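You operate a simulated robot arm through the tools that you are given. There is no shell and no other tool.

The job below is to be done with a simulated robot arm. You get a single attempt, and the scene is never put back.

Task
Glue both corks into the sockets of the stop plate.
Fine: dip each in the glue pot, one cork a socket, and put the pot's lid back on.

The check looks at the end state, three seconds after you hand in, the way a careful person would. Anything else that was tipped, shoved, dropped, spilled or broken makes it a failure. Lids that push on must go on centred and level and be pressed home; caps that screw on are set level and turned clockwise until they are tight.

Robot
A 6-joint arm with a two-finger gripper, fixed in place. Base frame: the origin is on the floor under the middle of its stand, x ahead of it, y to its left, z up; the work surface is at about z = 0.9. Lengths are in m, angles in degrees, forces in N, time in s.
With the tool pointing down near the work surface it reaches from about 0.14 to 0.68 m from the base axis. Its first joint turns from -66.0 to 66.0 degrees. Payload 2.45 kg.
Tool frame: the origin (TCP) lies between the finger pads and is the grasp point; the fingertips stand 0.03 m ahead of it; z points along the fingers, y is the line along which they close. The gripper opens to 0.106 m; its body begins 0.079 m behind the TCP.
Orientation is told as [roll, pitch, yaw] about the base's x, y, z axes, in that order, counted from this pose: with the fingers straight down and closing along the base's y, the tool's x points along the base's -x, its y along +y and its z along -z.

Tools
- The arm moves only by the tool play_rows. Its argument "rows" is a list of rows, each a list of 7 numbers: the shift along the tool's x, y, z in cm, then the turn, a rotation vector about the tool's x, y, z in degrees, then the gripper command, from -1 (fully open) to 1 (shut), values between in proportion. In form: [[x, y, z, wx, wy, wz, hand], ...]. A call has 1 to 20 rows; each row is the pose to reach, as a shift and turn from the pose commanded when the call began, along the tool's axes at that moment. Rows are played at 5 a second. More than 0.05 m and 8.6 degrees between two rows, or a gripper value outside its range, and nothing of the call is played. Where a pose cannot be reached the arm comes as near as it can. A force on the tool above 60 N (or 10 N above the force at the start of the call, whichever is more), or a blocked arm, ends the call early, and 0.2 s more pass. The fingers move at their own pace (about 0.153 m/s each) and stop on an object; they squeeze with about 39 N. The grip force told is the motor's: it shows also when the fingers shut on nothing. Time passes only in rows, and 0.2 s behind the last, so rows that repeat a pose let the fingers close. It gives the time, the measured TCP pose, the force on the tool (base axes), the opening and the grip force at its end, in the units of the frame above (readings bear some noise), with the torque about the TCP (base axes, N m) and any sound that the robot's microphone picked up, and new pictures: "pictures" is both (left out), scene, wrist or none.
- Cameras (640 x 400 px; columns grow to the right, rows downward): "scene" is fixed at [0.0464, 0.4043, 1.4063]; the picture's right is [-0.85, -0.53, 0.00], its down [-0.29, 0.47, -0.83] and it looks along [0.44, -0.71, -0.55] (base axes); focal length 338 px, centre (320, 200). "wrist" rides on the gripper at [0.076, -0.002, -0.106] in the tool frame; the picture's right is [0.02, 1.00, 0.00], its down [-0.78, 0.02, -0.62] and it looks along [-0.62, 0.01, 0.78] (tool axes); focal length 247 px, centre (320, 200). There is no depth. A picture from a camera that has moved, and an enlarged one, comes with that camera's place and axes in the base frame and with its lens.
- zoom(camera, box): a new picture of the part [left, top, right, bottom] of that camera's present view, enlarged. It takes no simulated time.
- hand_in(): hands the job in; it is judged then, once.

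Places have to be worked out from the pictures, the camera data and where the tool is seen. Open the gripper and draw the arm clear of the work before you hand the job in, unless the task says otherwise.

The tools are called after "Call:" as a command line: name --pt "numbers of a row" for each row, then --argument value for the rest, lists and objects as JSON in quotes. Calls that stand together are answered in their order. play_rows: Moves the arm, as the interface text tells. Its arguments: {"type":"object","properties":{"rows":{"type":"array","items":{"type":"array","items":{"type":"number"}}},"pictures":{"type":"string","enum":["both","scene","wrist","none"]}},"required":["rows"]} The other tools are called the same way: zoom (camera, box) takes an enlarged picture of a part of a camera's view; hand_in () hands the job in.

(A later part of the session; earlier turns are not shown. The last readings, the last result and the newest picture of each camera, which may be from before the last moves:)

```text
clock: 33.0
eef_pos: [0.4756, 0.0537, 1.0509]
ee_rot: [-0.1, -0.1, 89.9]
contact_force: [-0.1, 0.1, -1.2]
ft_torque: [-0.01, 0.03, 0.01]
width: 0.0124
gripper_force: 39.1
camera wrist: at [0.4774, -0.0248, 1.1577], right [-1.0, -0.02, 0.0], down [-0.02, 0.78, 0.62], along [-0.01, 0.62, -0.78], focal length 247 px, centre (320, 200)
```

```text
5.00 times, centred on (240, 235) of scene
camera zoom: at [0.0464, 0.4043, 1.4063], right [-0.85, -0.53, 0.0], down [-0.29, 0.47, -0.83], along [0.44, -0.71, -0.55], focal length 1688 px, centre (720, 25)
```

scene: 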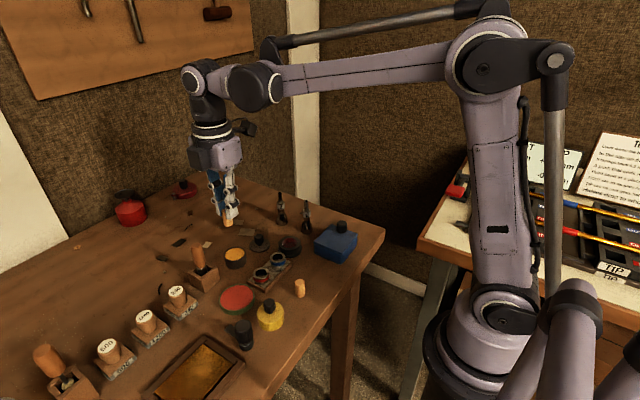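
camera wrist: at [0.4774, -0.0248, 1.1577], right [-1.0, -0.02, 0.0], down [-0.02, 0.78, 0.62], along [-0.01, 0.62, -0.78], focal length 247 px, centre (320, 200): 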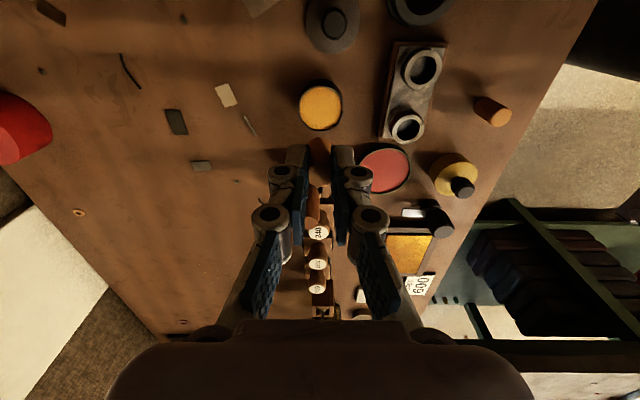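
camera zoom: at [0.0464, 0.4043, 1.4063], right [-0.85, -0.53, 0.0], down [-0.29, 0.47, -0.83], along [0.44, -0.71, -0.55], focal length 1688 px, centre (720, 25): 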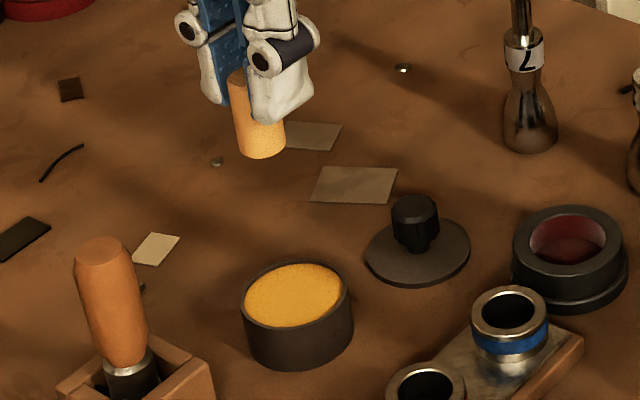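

The cork is held upright above the pot. I'll lower it so its lower end goes about 11 mm into the glue, with the fingertips staying clear of the rim.

Call:
play_rows --pt "0 0 2 0 0 0 1" --pt "0 0 4 0 0 0 1" --pt "0 0 6 0 0 0 1" --pt "0 0 7 0 0 0 1" --pt "0 0 7.8 0 0 0 1" --pt "0 0 8.4 0 0 0 1" --pt "0 0 8.8 0 0 0 1" --pt "0 0 8.8 0 0 0 1" --pt "0 0 8.8 0 0 0 1" --pictures "both"

Call:
zoom --camera "wrist" --box '[240, 90, 400, 190]'

Call:
zoom --camera "scene" --box '[210, 225, 260, 275]'

```text
clock: 35.0
eef_pos: [0.475, 0.0536, 0.9637]
ee_rot: [-0.1, -0.1, 89.9]
contact_force: [0.6, 0.5, 33.1]
ft_torque: [0.15, -0.02, 0.02]
width: 0.0121
gripper_force: 39.2
camera wrist: at [0.4767, -0.0232, 1.0703], right [-1.0, -0.02, 0.0], down [-0.02, 0.78, 0.62], along [-0.01, 0.62, -0.78], focal length 247 px, centre (320, 200)
```

scene: 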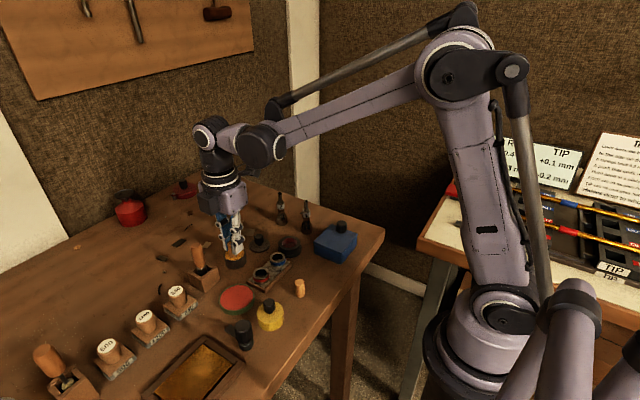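
wrist: 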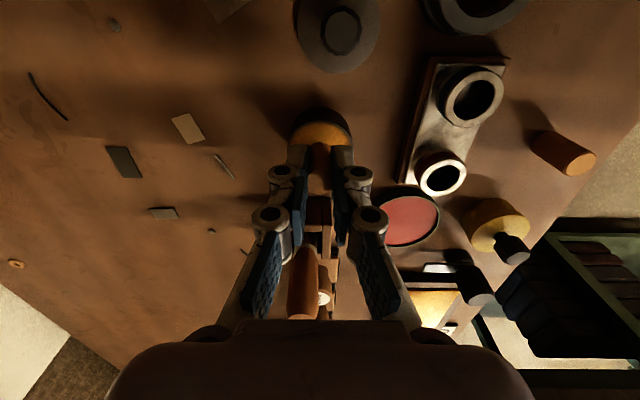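

```text
4.00 times, centred on (320, 140) of wrist
camera zoom: at [0.4767, -0.0232, 1.0703], right [-1.0, -0.02, 0.0], down [-0.02, 0.78, 0.62], along [-0.01, 0.62, -0.78], focal length 988 px, centre (320, 440)
```

zoom: 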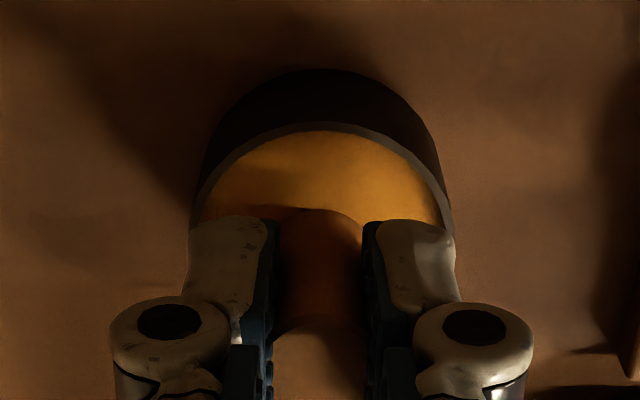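

```text
8.00 times, centred on (235, 250) of scene
camera zoom: at [0.0459, 0.4043, 1.4063], right [-0.85, -0.53, 0.0], down [-0.29, 0.47, -0.83], along [0.44, -0.71, -0.55], focal length 2700 px, centre (1000, -200)
```

zoom: 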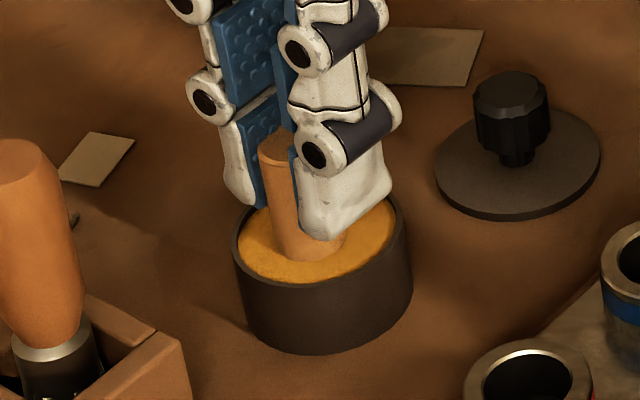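

The force reads 33 N up, so the cork bottomed out on the glue and slid up in the grip by several mm; it has been well dipped. I'll lift it slowly and check that the pot stays put and the cork is coated.

Call:
play_rows --pt "0 0 -0.3 0 0 0 1" --pt "0 0 -0.8 0 0 0 1" --pt "0 0 -1.5 0 0 0 1" --pt "0 0 -2.5 0 0 0 1" --pt "0 0 -4 0 0 0 1" --pt "0 0 -5 0 0 0 1" --pt "0 0 -5 0 0 0 1" --pictures "both"

Call:
zoom --camera "wrist" --box '[240, 70, 400, 190]'

Call:
zoom --camera "scene" --box '[210, 205, 260, 275]'

```text
clock: 36.6
eef_pos: [0.4759, 0.0535, 1.0141]
ee_rot: [0.1, -0.2, 89.9]
contact_force: [-0.2, 0.1, 0.2]
ft_torque: [0.01, 0.01, -0.02]
width: 0.0124
gripper_force: 39.1
camera wrist: at [0.4771, -0.0244, 1.1198], right [-1.0, -0.02, 0.0], down [-0.02, 0.78, 0.62], along [-0.01, 0.62, -0.78], focal length 247 px, centre (320, 200)
```

scene: 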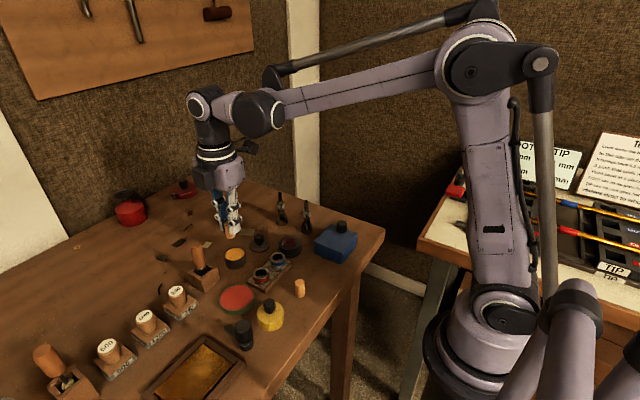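
wrist: 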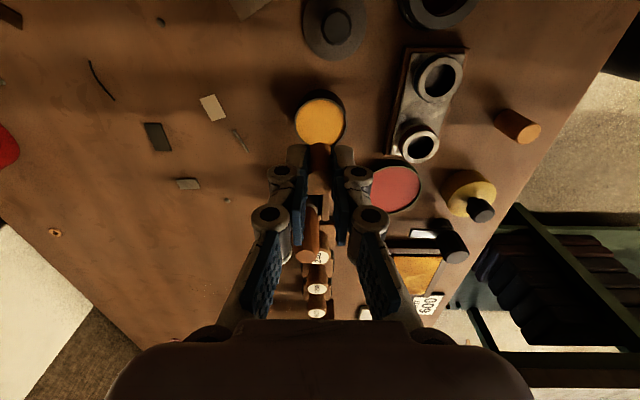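

```text
3.33 times, centred on (320, 130) of wrist
camera zoom: at [0.4771, -0.0244, 1.1198], right [-1.0, -0.02, 0.0], down [-0.02, 0.78, 0.62], along [-0.01, 0.62, -0.78], focal length 823 px, centre (320, 433)
```

zoom: 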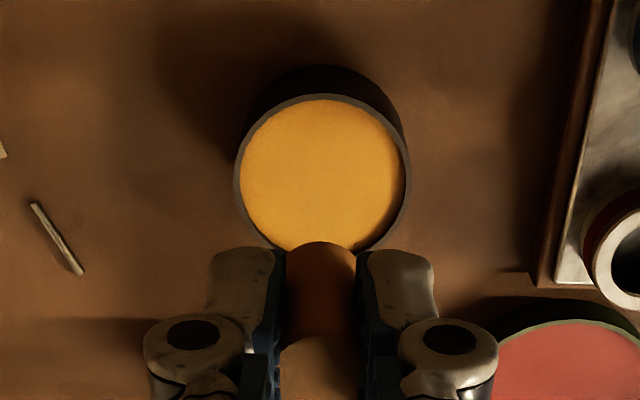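

```text
5.71 times, centred on (235, 240) of scene
camera zoom: at [0.0464, 0.4043, 1.4063], right [-0.85, -0.53, 0.0], down [-0.29, 0.47, -0.83], along [0.44, -0.71, -0.55], focal length 1929 px, centre (806, -29)
```

zoom: 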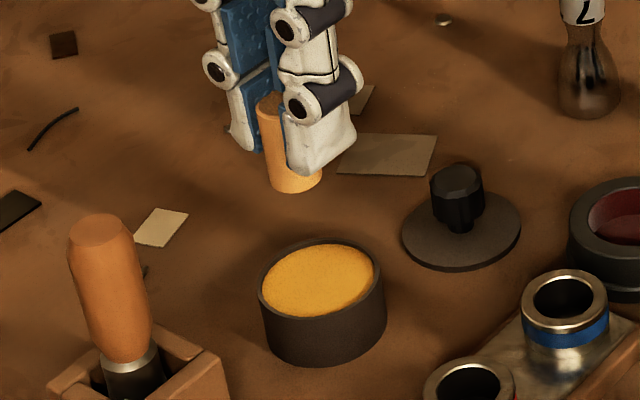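

Call:
zoom --camera "scene" --box '[222, 215, 247, 243]'

Call:
zoom --camera "scene" --box '[290, 272, 312, 302]'

Call:
zoom --camera "wrist" --box '[290, 130, 350, 190]'

```text
14.29 times, centred on (234, 229) of scene
camera zoom: at [0.0464, 0.4043, 1.4063], right [-0.85, -0.53, 0.0], down [-0.29, 0.47, -0.83], along [0.44, -0.71, -0.55], focal length 4822 px, centre (1541, -214)
```

zoom: 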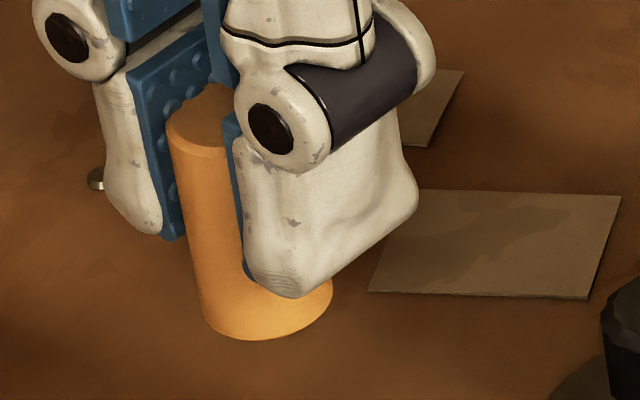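

```text
13.33 times, centred on (301, 287) of scene
camera zoom: at [0.0464, 0.4043, 1.4063], right [-0.85, -0.53, 0.0], down [-0.29, 0.47, -0.83], along [0.44, -0.71, -0.55], focal length 4500 px, centre (573, -960)
```

zoom: 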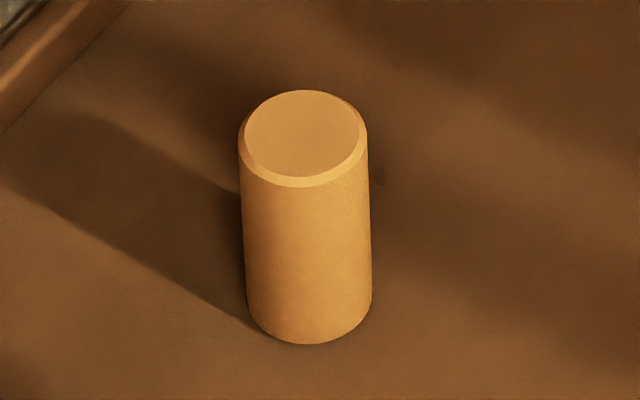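

```text
6.67 times, centred on (320, 160) of wrist
camera zoom: at [0.4771, -0.0244, 1.1198], right [-1.0, -0.02, 0.0], down [-0.02, 0.78, 0.62], along [-0.01, 0.62, -0.78], focal length 1646 px, centre (320, 467)
```

zoom: 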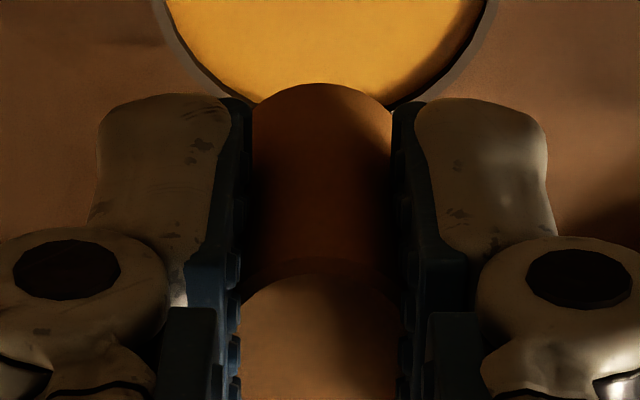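

The pot is undisturbed and the cork is still held straight. To confirm it carries glue, I'll raise it and tilt its lower end towards the scene camera.

Call:
play_rows --pt "0 0 -3 0 0 0 1" --pt "0 0 -6 0 0 0 1" --pt "0 0 -9 0 0 0 1" --pt "0 0 -12 0 0 0 1" --pt "0 0 -12 -5.7 -4.9 0 1" --pt "0 0 -12 -11.4 -9.8 0 1" --pt "0 0 -12 -17.1 -14.6 0 1" --pt "0 0 -12 -22.8 -19.5 0 1" --pt "0 0 -12 -28.5 -24.4 0 1" --pt "0 0 -12 -34.2 -29.3 0 1" --pt "0 0 -12 -39.9 -34.1 0 1" --pt "0 0 -12 -45.6 -39 0 1" --pt "0 0 -12 -45.6 -39 0 1" --pictures "both"

```text
clock: 39.4
eef_pos: [0.4755, 0.0583, 1.1334]
ee_rot: [26.2, -21.2, 84.9]
contact_force: [0.3, 0.5, -0.1]
ft_torque: [0.01, -0.02, -0.01]
width: 0.0123
gripper_force: 38.7
out of reach, approached as far as the arm can: row 9, 10, 11, 12, 13
camera wrist: at [0.5145, -0.0531, 1.1939], right [-0.91, -0.1, 0.4], down [0.31, 0.5, 0.81], along [-0.28, 0.86, -0.43], focal length 247 px, centre (320, 200)
```

scene: 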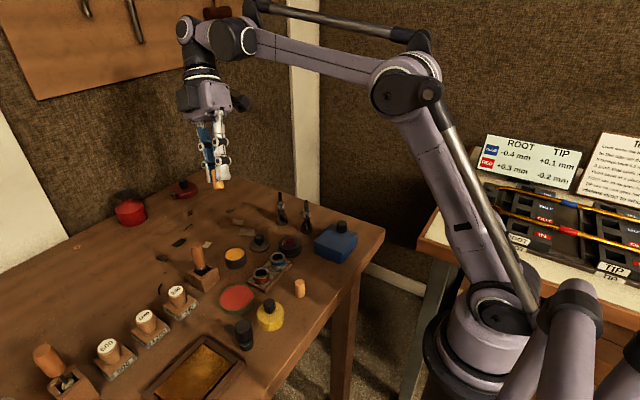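
wrist: 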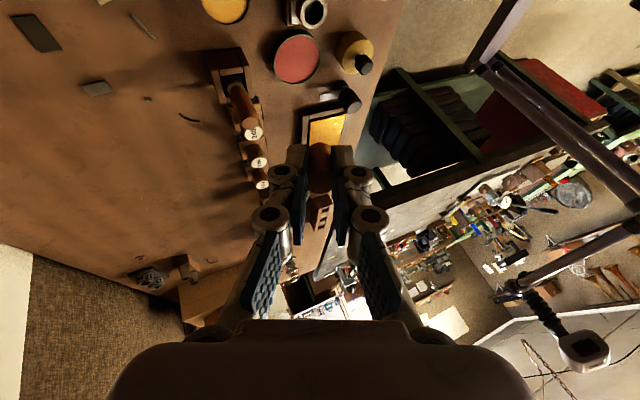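

Call:
zoom --camera "scene" --box '[200, 165, 235, 195]'

Call:
zoom --camera "wrist" --box '[400, 120, 600, 330]'

```text
13.33 times, centred on (218, 180) of scene
camera zoom: at [0.0464, 0.4043, 1.4063], right [-0.85, -0.53, 0.0], down [-0.29, 0.47, -0.83], along [0.44, -0.71, -0.55], focal length 4500 px, centre (1687, 467)
```

zoom: 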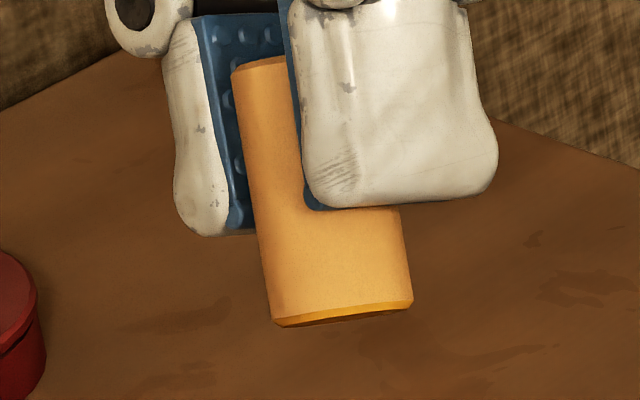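

```text
1.90 times, centred on (500, 225) of wrist
camera zoom: at [0.5145, -0.0531, 1.1939], right [-0.91, -0.1, 0.4], down [0.31, 0.5, 0.81], along [-0.28, 0.86, -0.43], focal length 470 px, centre (-23, 152)
```

zoom: 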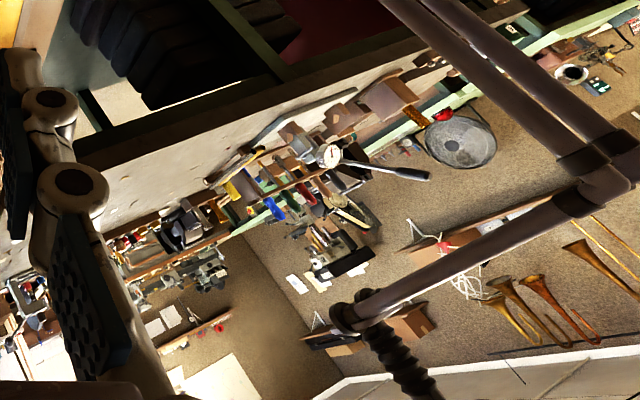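

Call:
zoom --camera "scene" --box '[212, 178, 226, 192]'

```text
16.00 times, centred on (219, 185) of scene
camera zoom: at [0.0464, 0.4043, 1.4063], right [-0.85, -0.53, 0.0], down [-0.29, 0.47, -0.83], along [0.44, -0.71, -0.55], focal length 5401 px, centre (1936, 440)
```

zoom: 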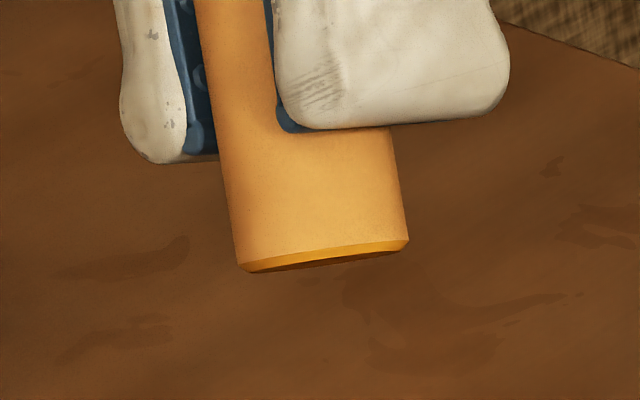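

The cork's lower bevel and end face are now a saturated amber, so it is coated with glue. The tilt hit the arm's limit, so I'll undo it one small step first to see how the commanded pose behaves.

Call:
play_rows --pt "0 0 0 5.7 4.9 0 1" --pt "0 0 0 5.7 4.9 0 1" --pictures "none"

```text
clock: 40.0
eef_pos: [0.4752, 0.0582, 1.1325]
ee_rot: [19.8, -16.7, 86.8]
contact_force: [-0.7, -0.5, 0.6]
ft_torque: [0.0, -0.02, 0.0]
width: 0.0122
gripper_force: 39.1
```

Each call starts from the pose actually reached, and the remaining tilt is about 25.7°. I'll undo it in steps.

Call:
play_rows --pt "0 0 0 4.9 4.2 0 1" --pt "0 0 0 9.8 8.4 0 1" --pt "0 0 0 14.7 12.6 0 1" --pt "0 0 0 19.5 16.7 0 1" --pt "0 0 0 19.5 16.7 0 1" --pictures "both"

```text
clock: 41.2
eef_pos: [0.4771, 0.0575, 1.1328]
ee_rot: [-0.4, -0.2, 89.7]
contact_force: [-0.3, 0.8, -0.4]
ft_torque: [-0.03, 0.02, -0.01]
width: 0.0123
gripper_force: 39.2
camera wrist: at [0.4771, -0.0202, 1.2393], right [-1.0, -0.02, -0.01], down [-0.02, 0.78, 0.62], along [-0.01, 0.62, -0.78], focal length 247 px, centre (320, 200)
```

scene: 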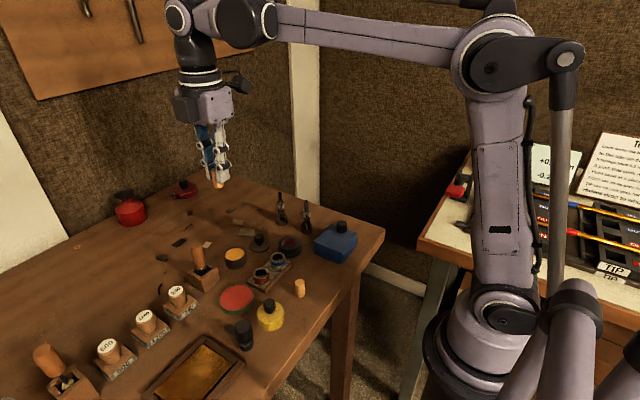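
wrist: 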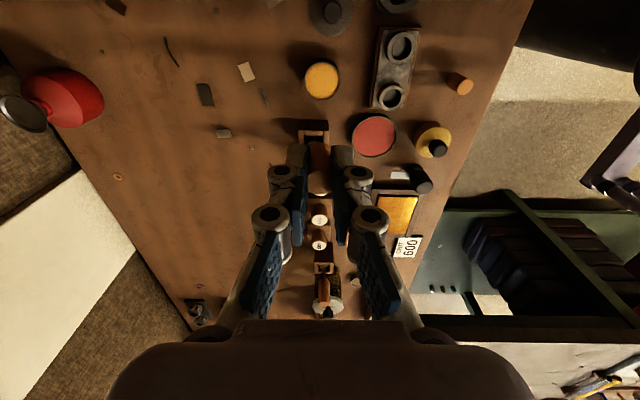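

The tool is vertical again. I'll move over the blue socket at about (0.390, 0.0165) and lower to z ≈ 1.0 for fine alignment.

Call:
play_rows --pt "1 2 0 -0.2 0.1 0 1" --pt "2 4 0 -0.4 0.2 0 1" --pt "3 6 2 -0.4 0.2 0 1" --pt "4.1 8 4 -0.4 0.2 0 1" --pt "4.1 8.7 6 -0.4 0.2 0 1" --pt "4.1 8.7 8 -0.4 0.2 0 1" --pt "4.1 8.7 10 -0.4 0.2 0 1" --pt "4.1 8.7 12 -0.4 0.2 0 1" --pt "4.1 8.7 13 -0.4 0.2 0 1" --pt "4.1 8.7 13 -0.4 0.2 0 1" --pictures "both"

Call:
zoom --camera "wrist" --box '[260, 90, 380, 190]'

Call:
zoom --camera "scene" --box '[245, 215, 325, 295]'

```text
clock: 43.4
eef_pos: [0.3895, 0.0159, 1.0025]
ee_rot: [0.1, -0.1, 89.7]
contact_force: [-0.6, 0.7, -0.3]
ft_torque: [-0.02, 0.01, 0.0]
width: 0.0124
gripper_force: 38.1
camera wrist: at [0.3916, -0.0607, 1.1085], right [-1.0, -0.02, 0.0], down [-0.01, 0.78, 0.62], along [-0.01, 0.62, -0.78], focal length 247 px, centre (320, 200)
```

scene: 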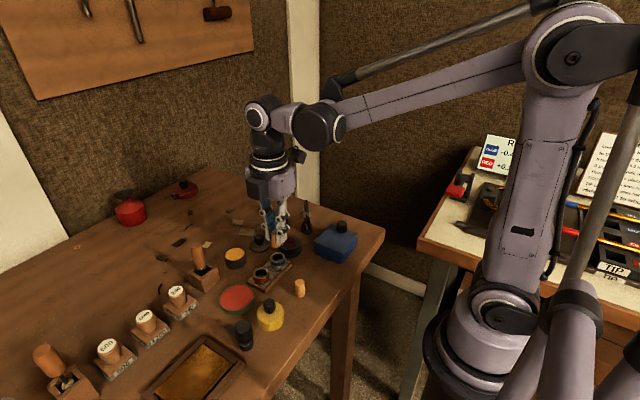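
wrist: 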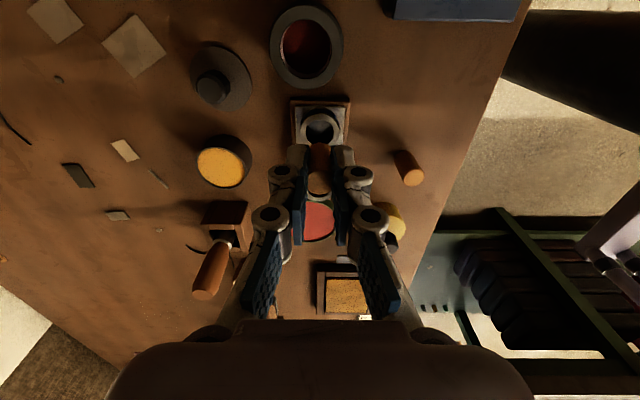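

```text
4.00 times, centred on (320, 140) of wrist
camera zoom: at [0.3916, -0.0607, 1.1085], right [-1.0, -0.02, 0.0], down [-0.01, 0.78, 0.62], along [-0.01, 0.62, -0.78], focal length 988 px, centre (320, 440)
```

zoom: 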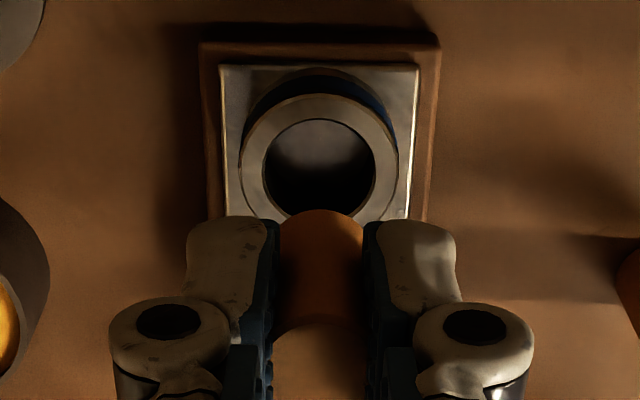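

```text
5.00 times, centred on (285, 255) of scene
camera zoom: at [0.0464, 0.4043, 1.4063], right [-0.85, -0.53, 0.0], down [-0.29, 0.47, -0.83], along [0.44, -0.71, -0.55], focal length 1688 px, centre (495, -75)
```

zoom: 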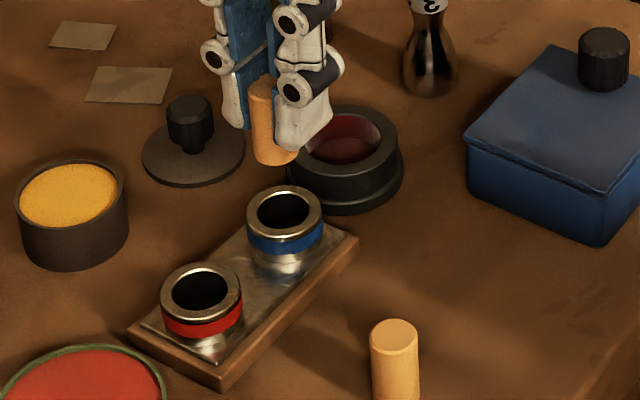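

Alignment in x is within about 0.5 mm. I'll zoom in on the scene view to check the y alignment of the cork end against the socket.

Call:
zoom --camera "scene" --box '[265, 230, 305, 275]'

Call:
zoom --camera "wrist" --box '[290, 110, 350, 160]'

```text
8.89 times, centred on (285, 252) of scene
camera zoom: at [0.0464, 0.4043, 1.4063], right [-0.85, -0.53, 0.0], down [-0.29, 0.47, -0.83], along [0.44, -0.71, -0.55], focal length 3000 px, centre (631, -267)
```

zoom: 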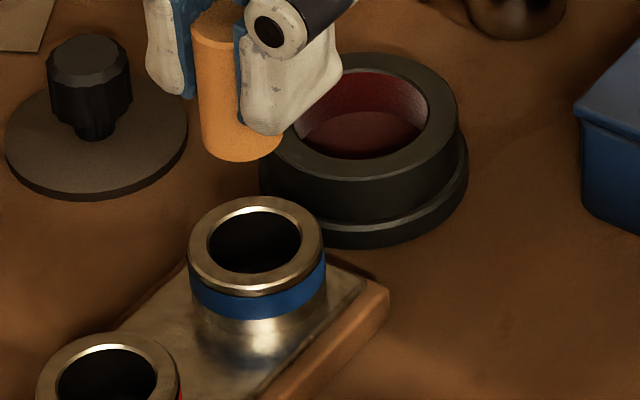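

```text
8.00 times, centred on (320, 135) of wrist
camera zoom: at [0.3916, -0.0607, 1.1085], right [-1.0, -0.02, 0.0], down [-0.01, 0.78, 0.62], along [-0.01, 0.62, -0.78], focal length 1976 px, centre (320, 720)
```

zoom: 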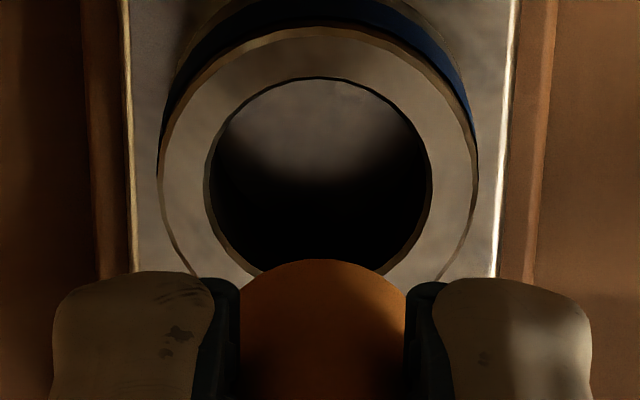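

Both views agree the cork end is about 1.2 mm too far in +y relative to the socket. I'll correct that, lower to just above the rim, and check again.

Call:
play_rows --pt "0.12 -0.03 0.5 0 0 0 1" --pt "0.12 -0.03 1.5 0 0 0 1" --pt "0.12 -0.03 2.4 0 0 0 1" --pt "0.12 -0.03 2.9 0 0 0 1" --pt "0.12 -0.03 2.9 0 0 0 1" --pictures "none"

Call:
zoom --camera "scene" --box '[265, 230, 305, 275]'

Call:
zoom --camera "wrist" --box '[280, 110, 360, 170]'

```text
clock: 44.6
eef_pos: [0.3892, 0.0167, 0.9731]
ee_rot: [0.2, -0.1, 89.7]
contact_force: [0.7, 0.6, 0.3]
ft_torque: [0.0, 0.0, 0.0]
width: 0.0145
gripper_force: 39.1
```

```text
8.89 times, centred on (285, 252) of scene
camera zoom: at [0.0464, 0.4043, 1.4063], right [-0.85, -0.53, 0.0], down [-0.29, 0.47, -0.83], along [0.44, -0.71, -0.55], focal length 3000 px, centre (631, -267)
```

zoom: 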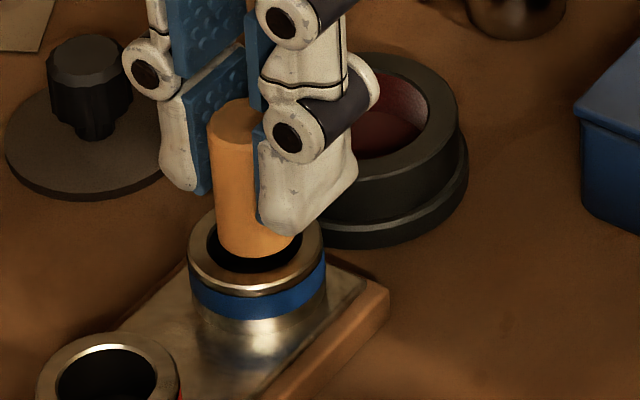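

```text
6.67 times, centred on (320, 140) of wrist
camera zoom: at [0.3908, -0.0616, 1.0794], right [-1.0, -0.02, 0.0], down [-0.01, 0.78, 0.62], along [-0.01, 0.62, -0.78], focal length 1646 px, centre (320, 600)
```

zoom: 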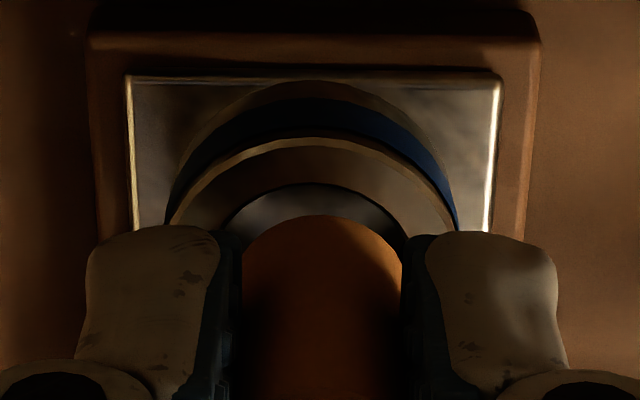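

The cork end is about 5 mm above the rim and centred within roughly 1 mm from both views. I'll insert slowly in small steps and watch the force.

Call:
play_rows --pt "0 0 0.3 0 0 0 1" --pt "0 0 0.6 0 0 0 1" --pt "0 0 0.8 0 0 0 1" --pictures "none"

Call:
zoom --camera "scene" --box '[265, 230, 305, 275]'

Call:
zoom --camera "wrist" --box '[280, 110, 360, 170]'

```text
clock: 45.4
eef_pos: [0.39, 0.0154, 0.9652]
ee_rot: [0.1, -0.1, 89.8]
contact_force: [0.1, -0.2, 0.3]
ft_torque: [-0.02, 0.0, 0.01]
width: 0.0149
gripper_force: 38.9
```

```text
8.89 times, centred on (285, 252) of scene
camera zoom: at [0.0464, 0.4043, 1.4063], right [-0.85, -0.53, 0.0], down [-0.29, 0.47, -0.83], along [0.44, -0.71, -0.55], focal length 3000 px, centre (631, -267)
```

zoom: 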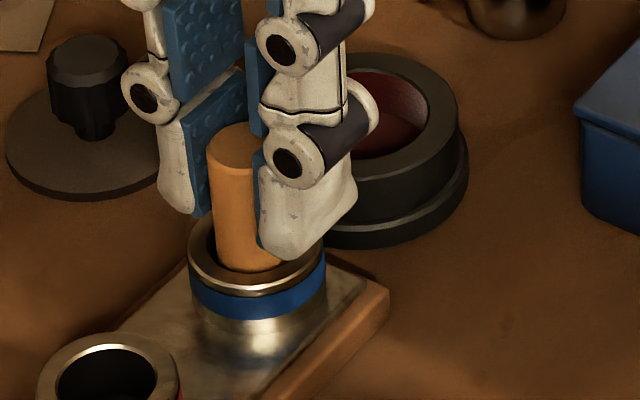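

```text
6.67 times, centred on (320, 140) of wrist
camera zoom: at [0.3918, -0.0617, 1.0718], right [-1.0, -0.02, 0.0], down [-0.01, 0.78, 0.62], along [-0.01, 0.62, -0.78], focal length 1646 px, centre (320, 600)
```

zoom: 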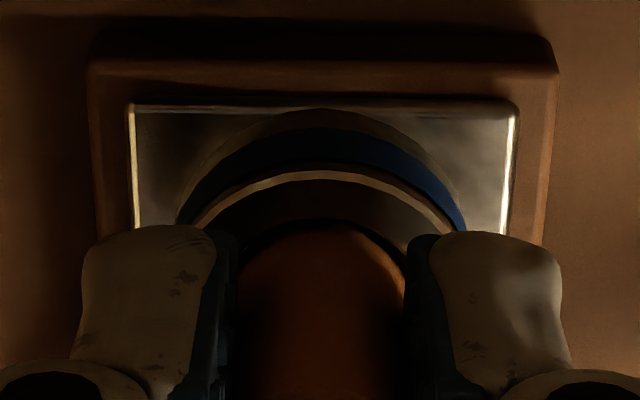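

The cork is entering the bore with no contact force. I'll continue down 5 mm.

Call:
play_rows --pt "0 0 0.2 0 0 0 1" --pt "0 0 0.4 0 0 0 1" --pt "0 0 0.5 0 0 0 1" --pt "0 0 0.5 0 0 0 1" --pictures "none"

Call:
zoom --camera "scene" --box '[265, 230, 305, 275]'

Call:
zoom --camera "wrist" --box '[280, 110, 360, 170]'

```text
clock: 46.4
eef_pos: [0.39, 0.017, 0.9603]
ee_rot: [0.1, -0.2, 89.7]
contact_force: [0.4, 0.0, -0.4]
ft_torque: [-0.04, -0.03, -0.02]
width: 0.0148
gripper_force: 38.9
```

```text
8.89 times, centred on (285, 252) of scene
camera zoom: at [0.0464, 0.4043, 1.4063], right [-0.85, -0.53, 0.0], down [-0.29, 0.47, -0.83], along [0.44, -0.71, -0.55], focal length 3000 px, centre (631, -267)
```

zoom: 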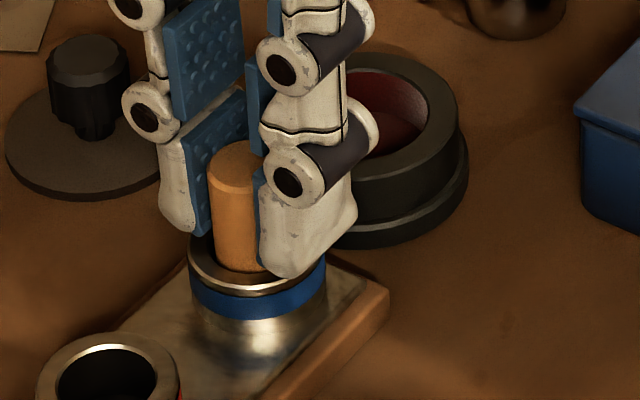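

```text
6.67 times, centred on (320, 140) of wrist
camera zoom: at [0.3915, -0.0609, 1.067], right [-1.0, -0.02, 0.0], down [-0.01, 0.78, 0.62], along [-0.01, 0.62, -0.78], focal length 1646 px, centre (320, 600)
```

zoom: 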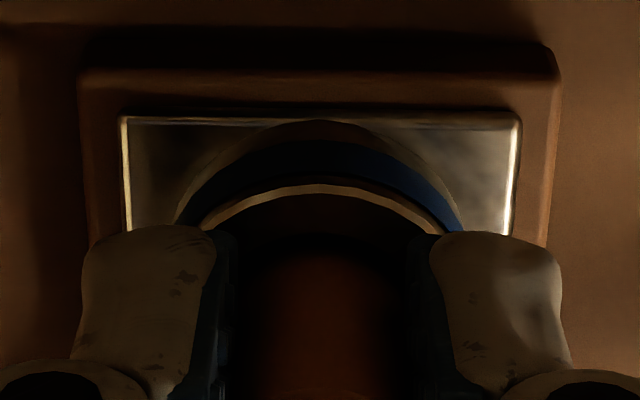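

The cork is about 7 mm into the socket and the fingertips are just above the rim. I'll open the fingers gently so it slides down into the bore.

Call:
play_rows --pt "0 0 0 0 0 0 0.7" --pt "0 0 0 0 0 0 0.6" --pt "0 0 0 0 0 0 0.5" --pt "0 0 0 0 0 0 0.4" --pt "0 0 0 0 0 0 0.4" --pictures "none"

Call:
zoom --camera "scene" --box '[265, 230, 305, 275]'

Call:
zoom --camera "wrist" --box '[270, 100, 370, 180]'

```text
clock: 47.6
eef_pos: [0.3901, 0.0163, 0.9605]
ee_rot: [0.1, -0.1, 89.6]
contact_force: [-0.2, -1.0, 0.4]
ft_torque: [0.0, 0.02, -0.03]
width: 0.0318
gripper_force: 0.0
```

```text
8.89 times, centred on (285, 252) of scene
camera zoom: at [0.0464, 0.4043, 1.4063], right [-0.85, -0.53, 0.0], down [-0.29, 0.47, -0.83], along [0.44, -0.71, -0.55], focal length 3000 px, centre (631, -267)
```

zoom: 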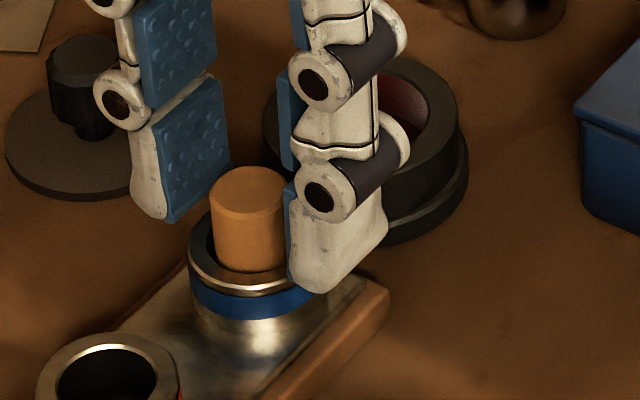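

```text
5.00 times, centred on (320, 140) of wrist
camera zoom: at [0.3915, -0.0609, 1.0671], right [-1.0, -0.02, 0.0], down [-0.01, 0.78, 0.62], along [-0.01, 0.62, -0.78], focal length 1235 px, centre (320, 500)
```

zoom: 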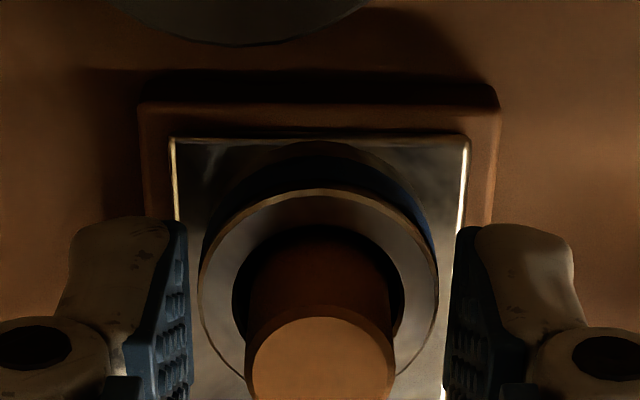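

Cork A dropped into the blue socket and stands with about 16 mm showing. I'll raise clear, close the fingers, and gently press on its top to make sure it's seated.

Call:
play_rows --pt "0 0 -1 0 0 0 0.4" --pt "0 0 -2.5 0 0 0 0.4" --pt "0 0 -4 0 0 0 0.4" --pt "0 0 -4 0 0 0 1" --pt "0 0 -4 0 0 0 1" --pt "0 0 -4 0 0 0 1" --pictures "both"

Call:
zoom --camera "scene" --box '[265, 225, 305, 275]'

Call:
zoom --camera "wrist" --box '[270, 80, 370, 180]'

```text
clock: 49.0
eef_pos: [0.389, 0.0175, 1.0017]
ee_rot: [0.1, -0.1, 89.7]
contact_force: [0.8, -0.2, -0.7]
ft_torque: [0.03, 0.0, 0.02]
width: 0.0
gripper_force: 28.6
camera wrist: at [0.391, -0.0603, 1.1069], right [-1.0, -0.02, 0.0], down [-0.01, 0.78, 0.62], along [-0.01, 0.62, -0.78], focal length 247 px, centre (320, 200)
```

scene: 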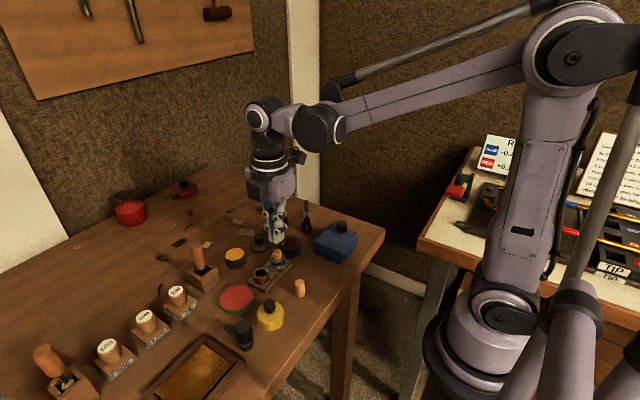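
wrist: 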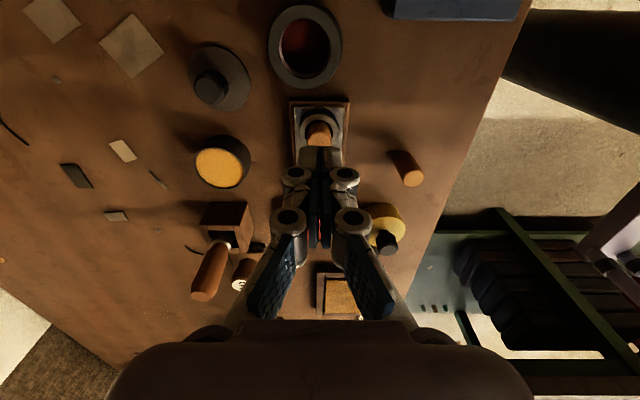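

```text
8.00 times, centred on (285, 250) of scene
camera zoom: at [0.0464, 0.4043, 1.4063], right [-0.85, -0.53, 0.0], down [-0.29, 0.47, -0.83], along [0.44, -0.71, -0.55], focal length 2700 px, centre (600, -200)
```

zoom: 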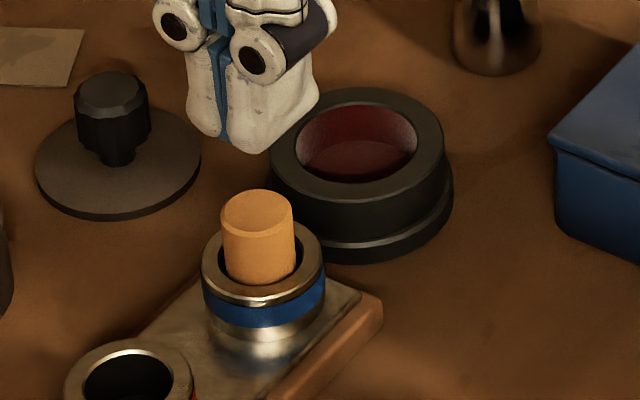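

```text
4.00 times, centred on (320, 130) of wrist
camera zoom: at [0.391, -0.0603, 1.1069], right [-1.0, -0.02, 0.0], down [-0.01, 0.78, 0.62], along [-0.01, 0.62, -0.78], focal length 988 px, centre (320, 480)
```

zoom: 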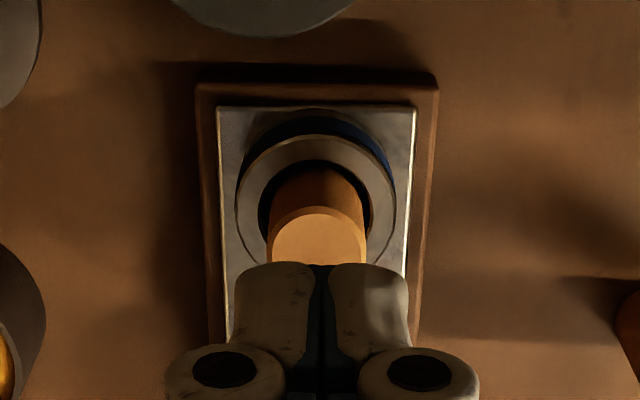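

The cork stands upright in the socket. I'll lower the closed fingertips onto it and press lightly, checking the force at each step.

Call:
play_rows --pt "0 0 1 0 0 0 1" --pt "0 0 2 0 0 0 1" --pt "0 0 2.3 0 0 0 1" --pt "0 0 2.5 0 0 0 1" --pictures "none"

Call:
zoom --camera "scene" --box '[265, 225, 305, 275]'

```text
clock: 50.0
eef_pos: [0.3891, 0.017, 0.9755]
ee_rot: [0.2, 0.0, 89.7]
contact_force: [0.1, -0.2, 0.0]
ft_torque: [0.03, 0.01, 0.0]
width: 0.0
gripper_force: 28.8
```

```text
8.00 times, centred on (285, 250) of scene
camera zoom: at [0.0464, 0.4043, 1.4063], right [-0.85, -0.53, 0.0], down [-0.29, 0.47, -0.83], along [0.44, -0.71, -0.55], focal length 2700 px, centre (600, -200)
```

zoom: 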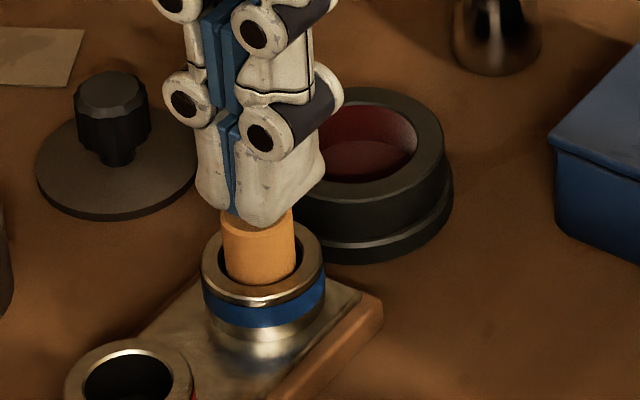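

Call:
play_rows --pt "0 0 0.1 0 0 0 1" --pt "0 0 0.2 0 0 0 1" --pt "0 0 0.3 0 0 0 1" --pictures "none"

```text
clock: 50.8
eef_pos: [0.3899, 0.016, 0.9728]
ee_rot: [0.1, -0.1, 89.6]
contact_force: [0.5, -0.4, 0.1]
ft_torque: [-0.03, -0.02, 0.0]
width: 0.0
gripper_force: 28.3
```

No contact yet at z 0.973. I'll continue down in 1 mm steps.

Call:
play_rows --pt "0 0 0.1 0 0 0 1" --pt "0 0 0.2 0 0 0 1" --pt "0 0 0.2 0 0 0 1" --pictures "none"

Call:
zoom --camera "scene" --box '[265, 225, 305, 275]'

```text
clock: 51.6
eef_pos: [0.3898, 0.0174, 0.9712]
ee_rot: [0.1, -0.1, 89.6]
contact_force: [-0.4, -0.1, 5.0]
ft_torque: [0.01, -0.02, 0.02]
width: 0.0058
gripper_force: 28.0
```

```text
8.00 times, centred on (285, 250) of scene
camera zoom: at [0.0464, 0.4043, 1.4063], right [-0.85, -0.53, 0.0], down [-0.29, 0.47, -0.83], along [0.44, -0.71, -0.55], focal length 2700 px, centre (600, -200)
```

zoom: 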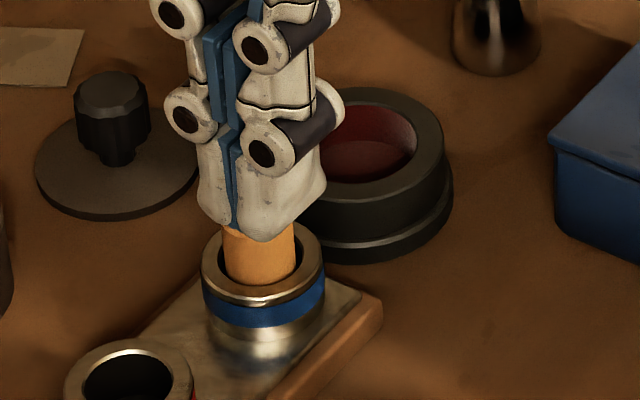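

The tips touched the cork's top at about 5 N. I'll press one more millimetre briefly, then lift away.

Call:
play_rows --pt "0 0 0.1 0 0 0 1" --pt "0 0 0.1 0 0 0 1" --pt "0 0 0.1 0 0 0 1" --pictures "none"

Call:
play_rows --pt "0 0 -0.5 0 0 0 1" --pt "0 0 -1.5 0 0 0 1" --pt "0 0 -3 0 0 0 1" --pt "0 0 -5 0 0 0 1" --pt "0 0 -7 0 0 0 0.06" --pt "0 0 -7.5 0 0 0 0.06" --pictures "both"

Call:
zoom --camera "scene" --box '[265, 225, 305, 275]'

Call:
zoom --camera "wrist" --box '[270, 70, 370, 170]'

```text
clock: 52.4
eef_pos: [0.3902, 0.017, 0.9699]
ee_rot: [0.2, -0.1, 89.7]
contact_force: [-0.4, -0.7, 36.2]
ft_torque: [0.08, 0.01, -0.03]
width: 0.0059
gripper_force: 28.6
```

```text
clock: 53.8
eef_pos: [0.3887, 0.0184, 1.0459]
ee_rot: [0.2, -0.1, 89.7]
contact_force: [0.4, -0.3, 0.1]
ft_torque: [-0.02, -0.04, 0.0]
width: 0.0499
gripper_force: 0.0
camera wrist: at [0.391, -0.0607, 1.1524], right [-1.0, -0.02, 0.0], down [-0.01, 0.78, 0.62], along [-0.01, 0.62, -0.78], focal length 247 px, centre (320, 200)
```

scene: 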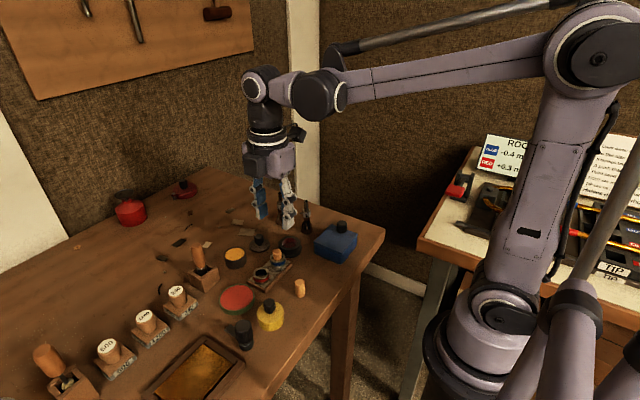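
wrist: 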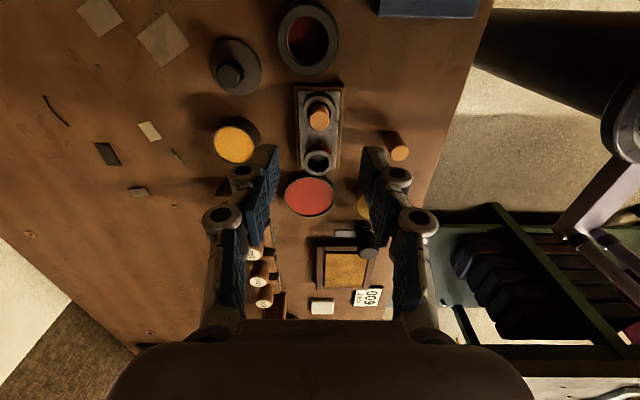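

```text
8.00 times, centred on (285, 250) of scene
camera zoom: at [0.0464, 0.4043, 1.4063], right [-0.85, -0.53, 0.0], down [-0.29, 0.47, -0.83], along [0.44, -0.71, -0.55], focal length 2700 px, centre (600, -200)
```

zoom: 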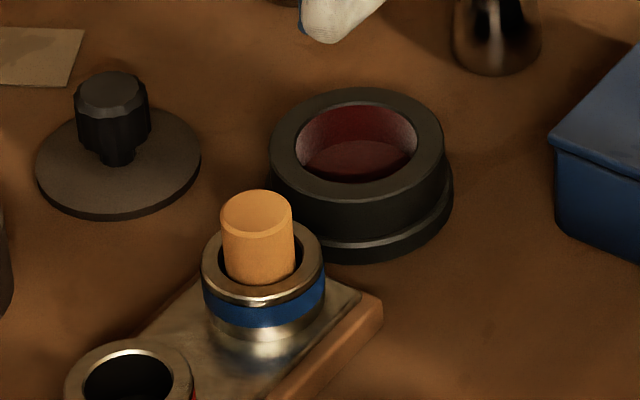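

```text
4.00 times, centred on (320, 120) of wrist
camera zoom: at [0.391, -0.0607, 1.1524], right [-1.0, -0.02, 0.0], down [-0.01, 0.78, 0.62], along [-0.01, 0.62, -0.78], focal length 988 px, centre (320, 520)
```

zoom: 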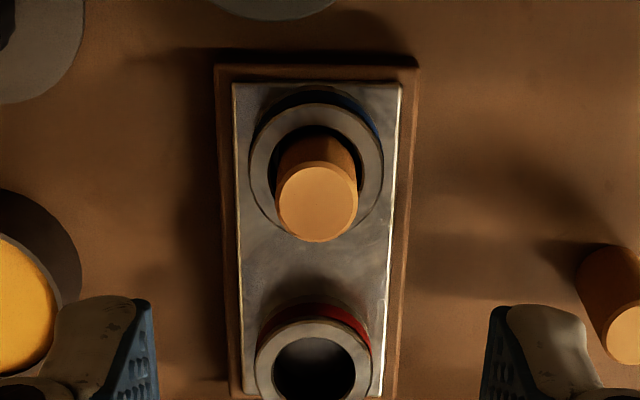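

Cork A is seated (pressing to 36 N did not move it). Next is cork B: I'll hover above its estimated place at (0.308, 0.053).

Call:
play_rows --pt "-0.8 2 0 0 0 -0.3 0.06" --pt "-1.7 4 0 0 0 -0.3 0.06" --pt "-2.6 6 0 0 0 -0.3 0.06" --pt "-3.4 8 0.5 0 0 -0.3 0.06" --pt "-3.4 8.1 1 0 0 -0.3 0.06" --pt "-3.4 8.1 1 0 0 -0.3 0.06" --pictures "both"

Call:
zoom --camera "wrist" --box '[240, 70, 400, 170]'

```text
clock: 55.2
eef_pos: [0.3098, 0.0514, 1.0351]
ee_rot: [0.1, -0.1, 90.1]
contact_force: [0.7, -1.1, -0.5]
ft_torque: [-0.01, 0.0, 0.03]
width: 0.0498
gripper_force: 0.1
camera wrist: at [0.3115, -0.0262, 1.1411], right [-1.0, -0.02, 0.0], down [-0.01, 0.78, 0.62], along [-0.02, 0.62, -0.78], focal length 247 px, centre (320, 200)
```

scene: 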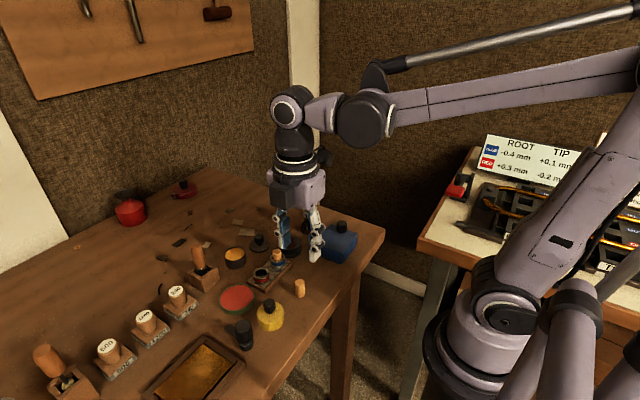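
wrist: 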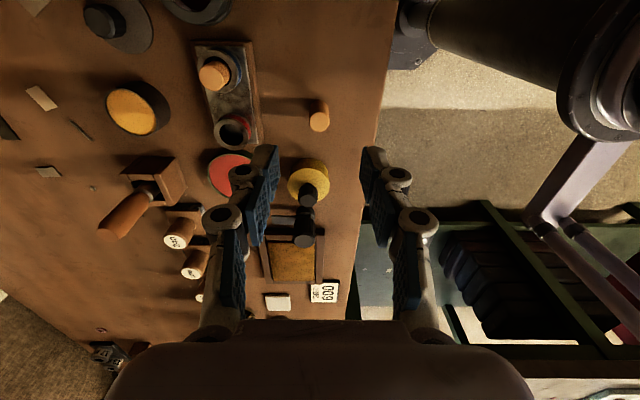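

```text
4.00 times, centred on (320, 120) of wrist
camera zoom: at [0.3115, -0.0262, 1.1411], right [-1.0, -0.02, 0.0], down [-0.01, 0.78, 0.62], along [-0.02, 0.62, -0.78], focal length 988 px, centre (320, 520)
```

zoom: 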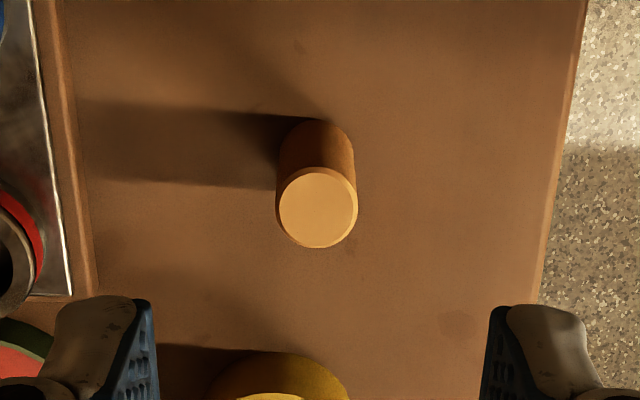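

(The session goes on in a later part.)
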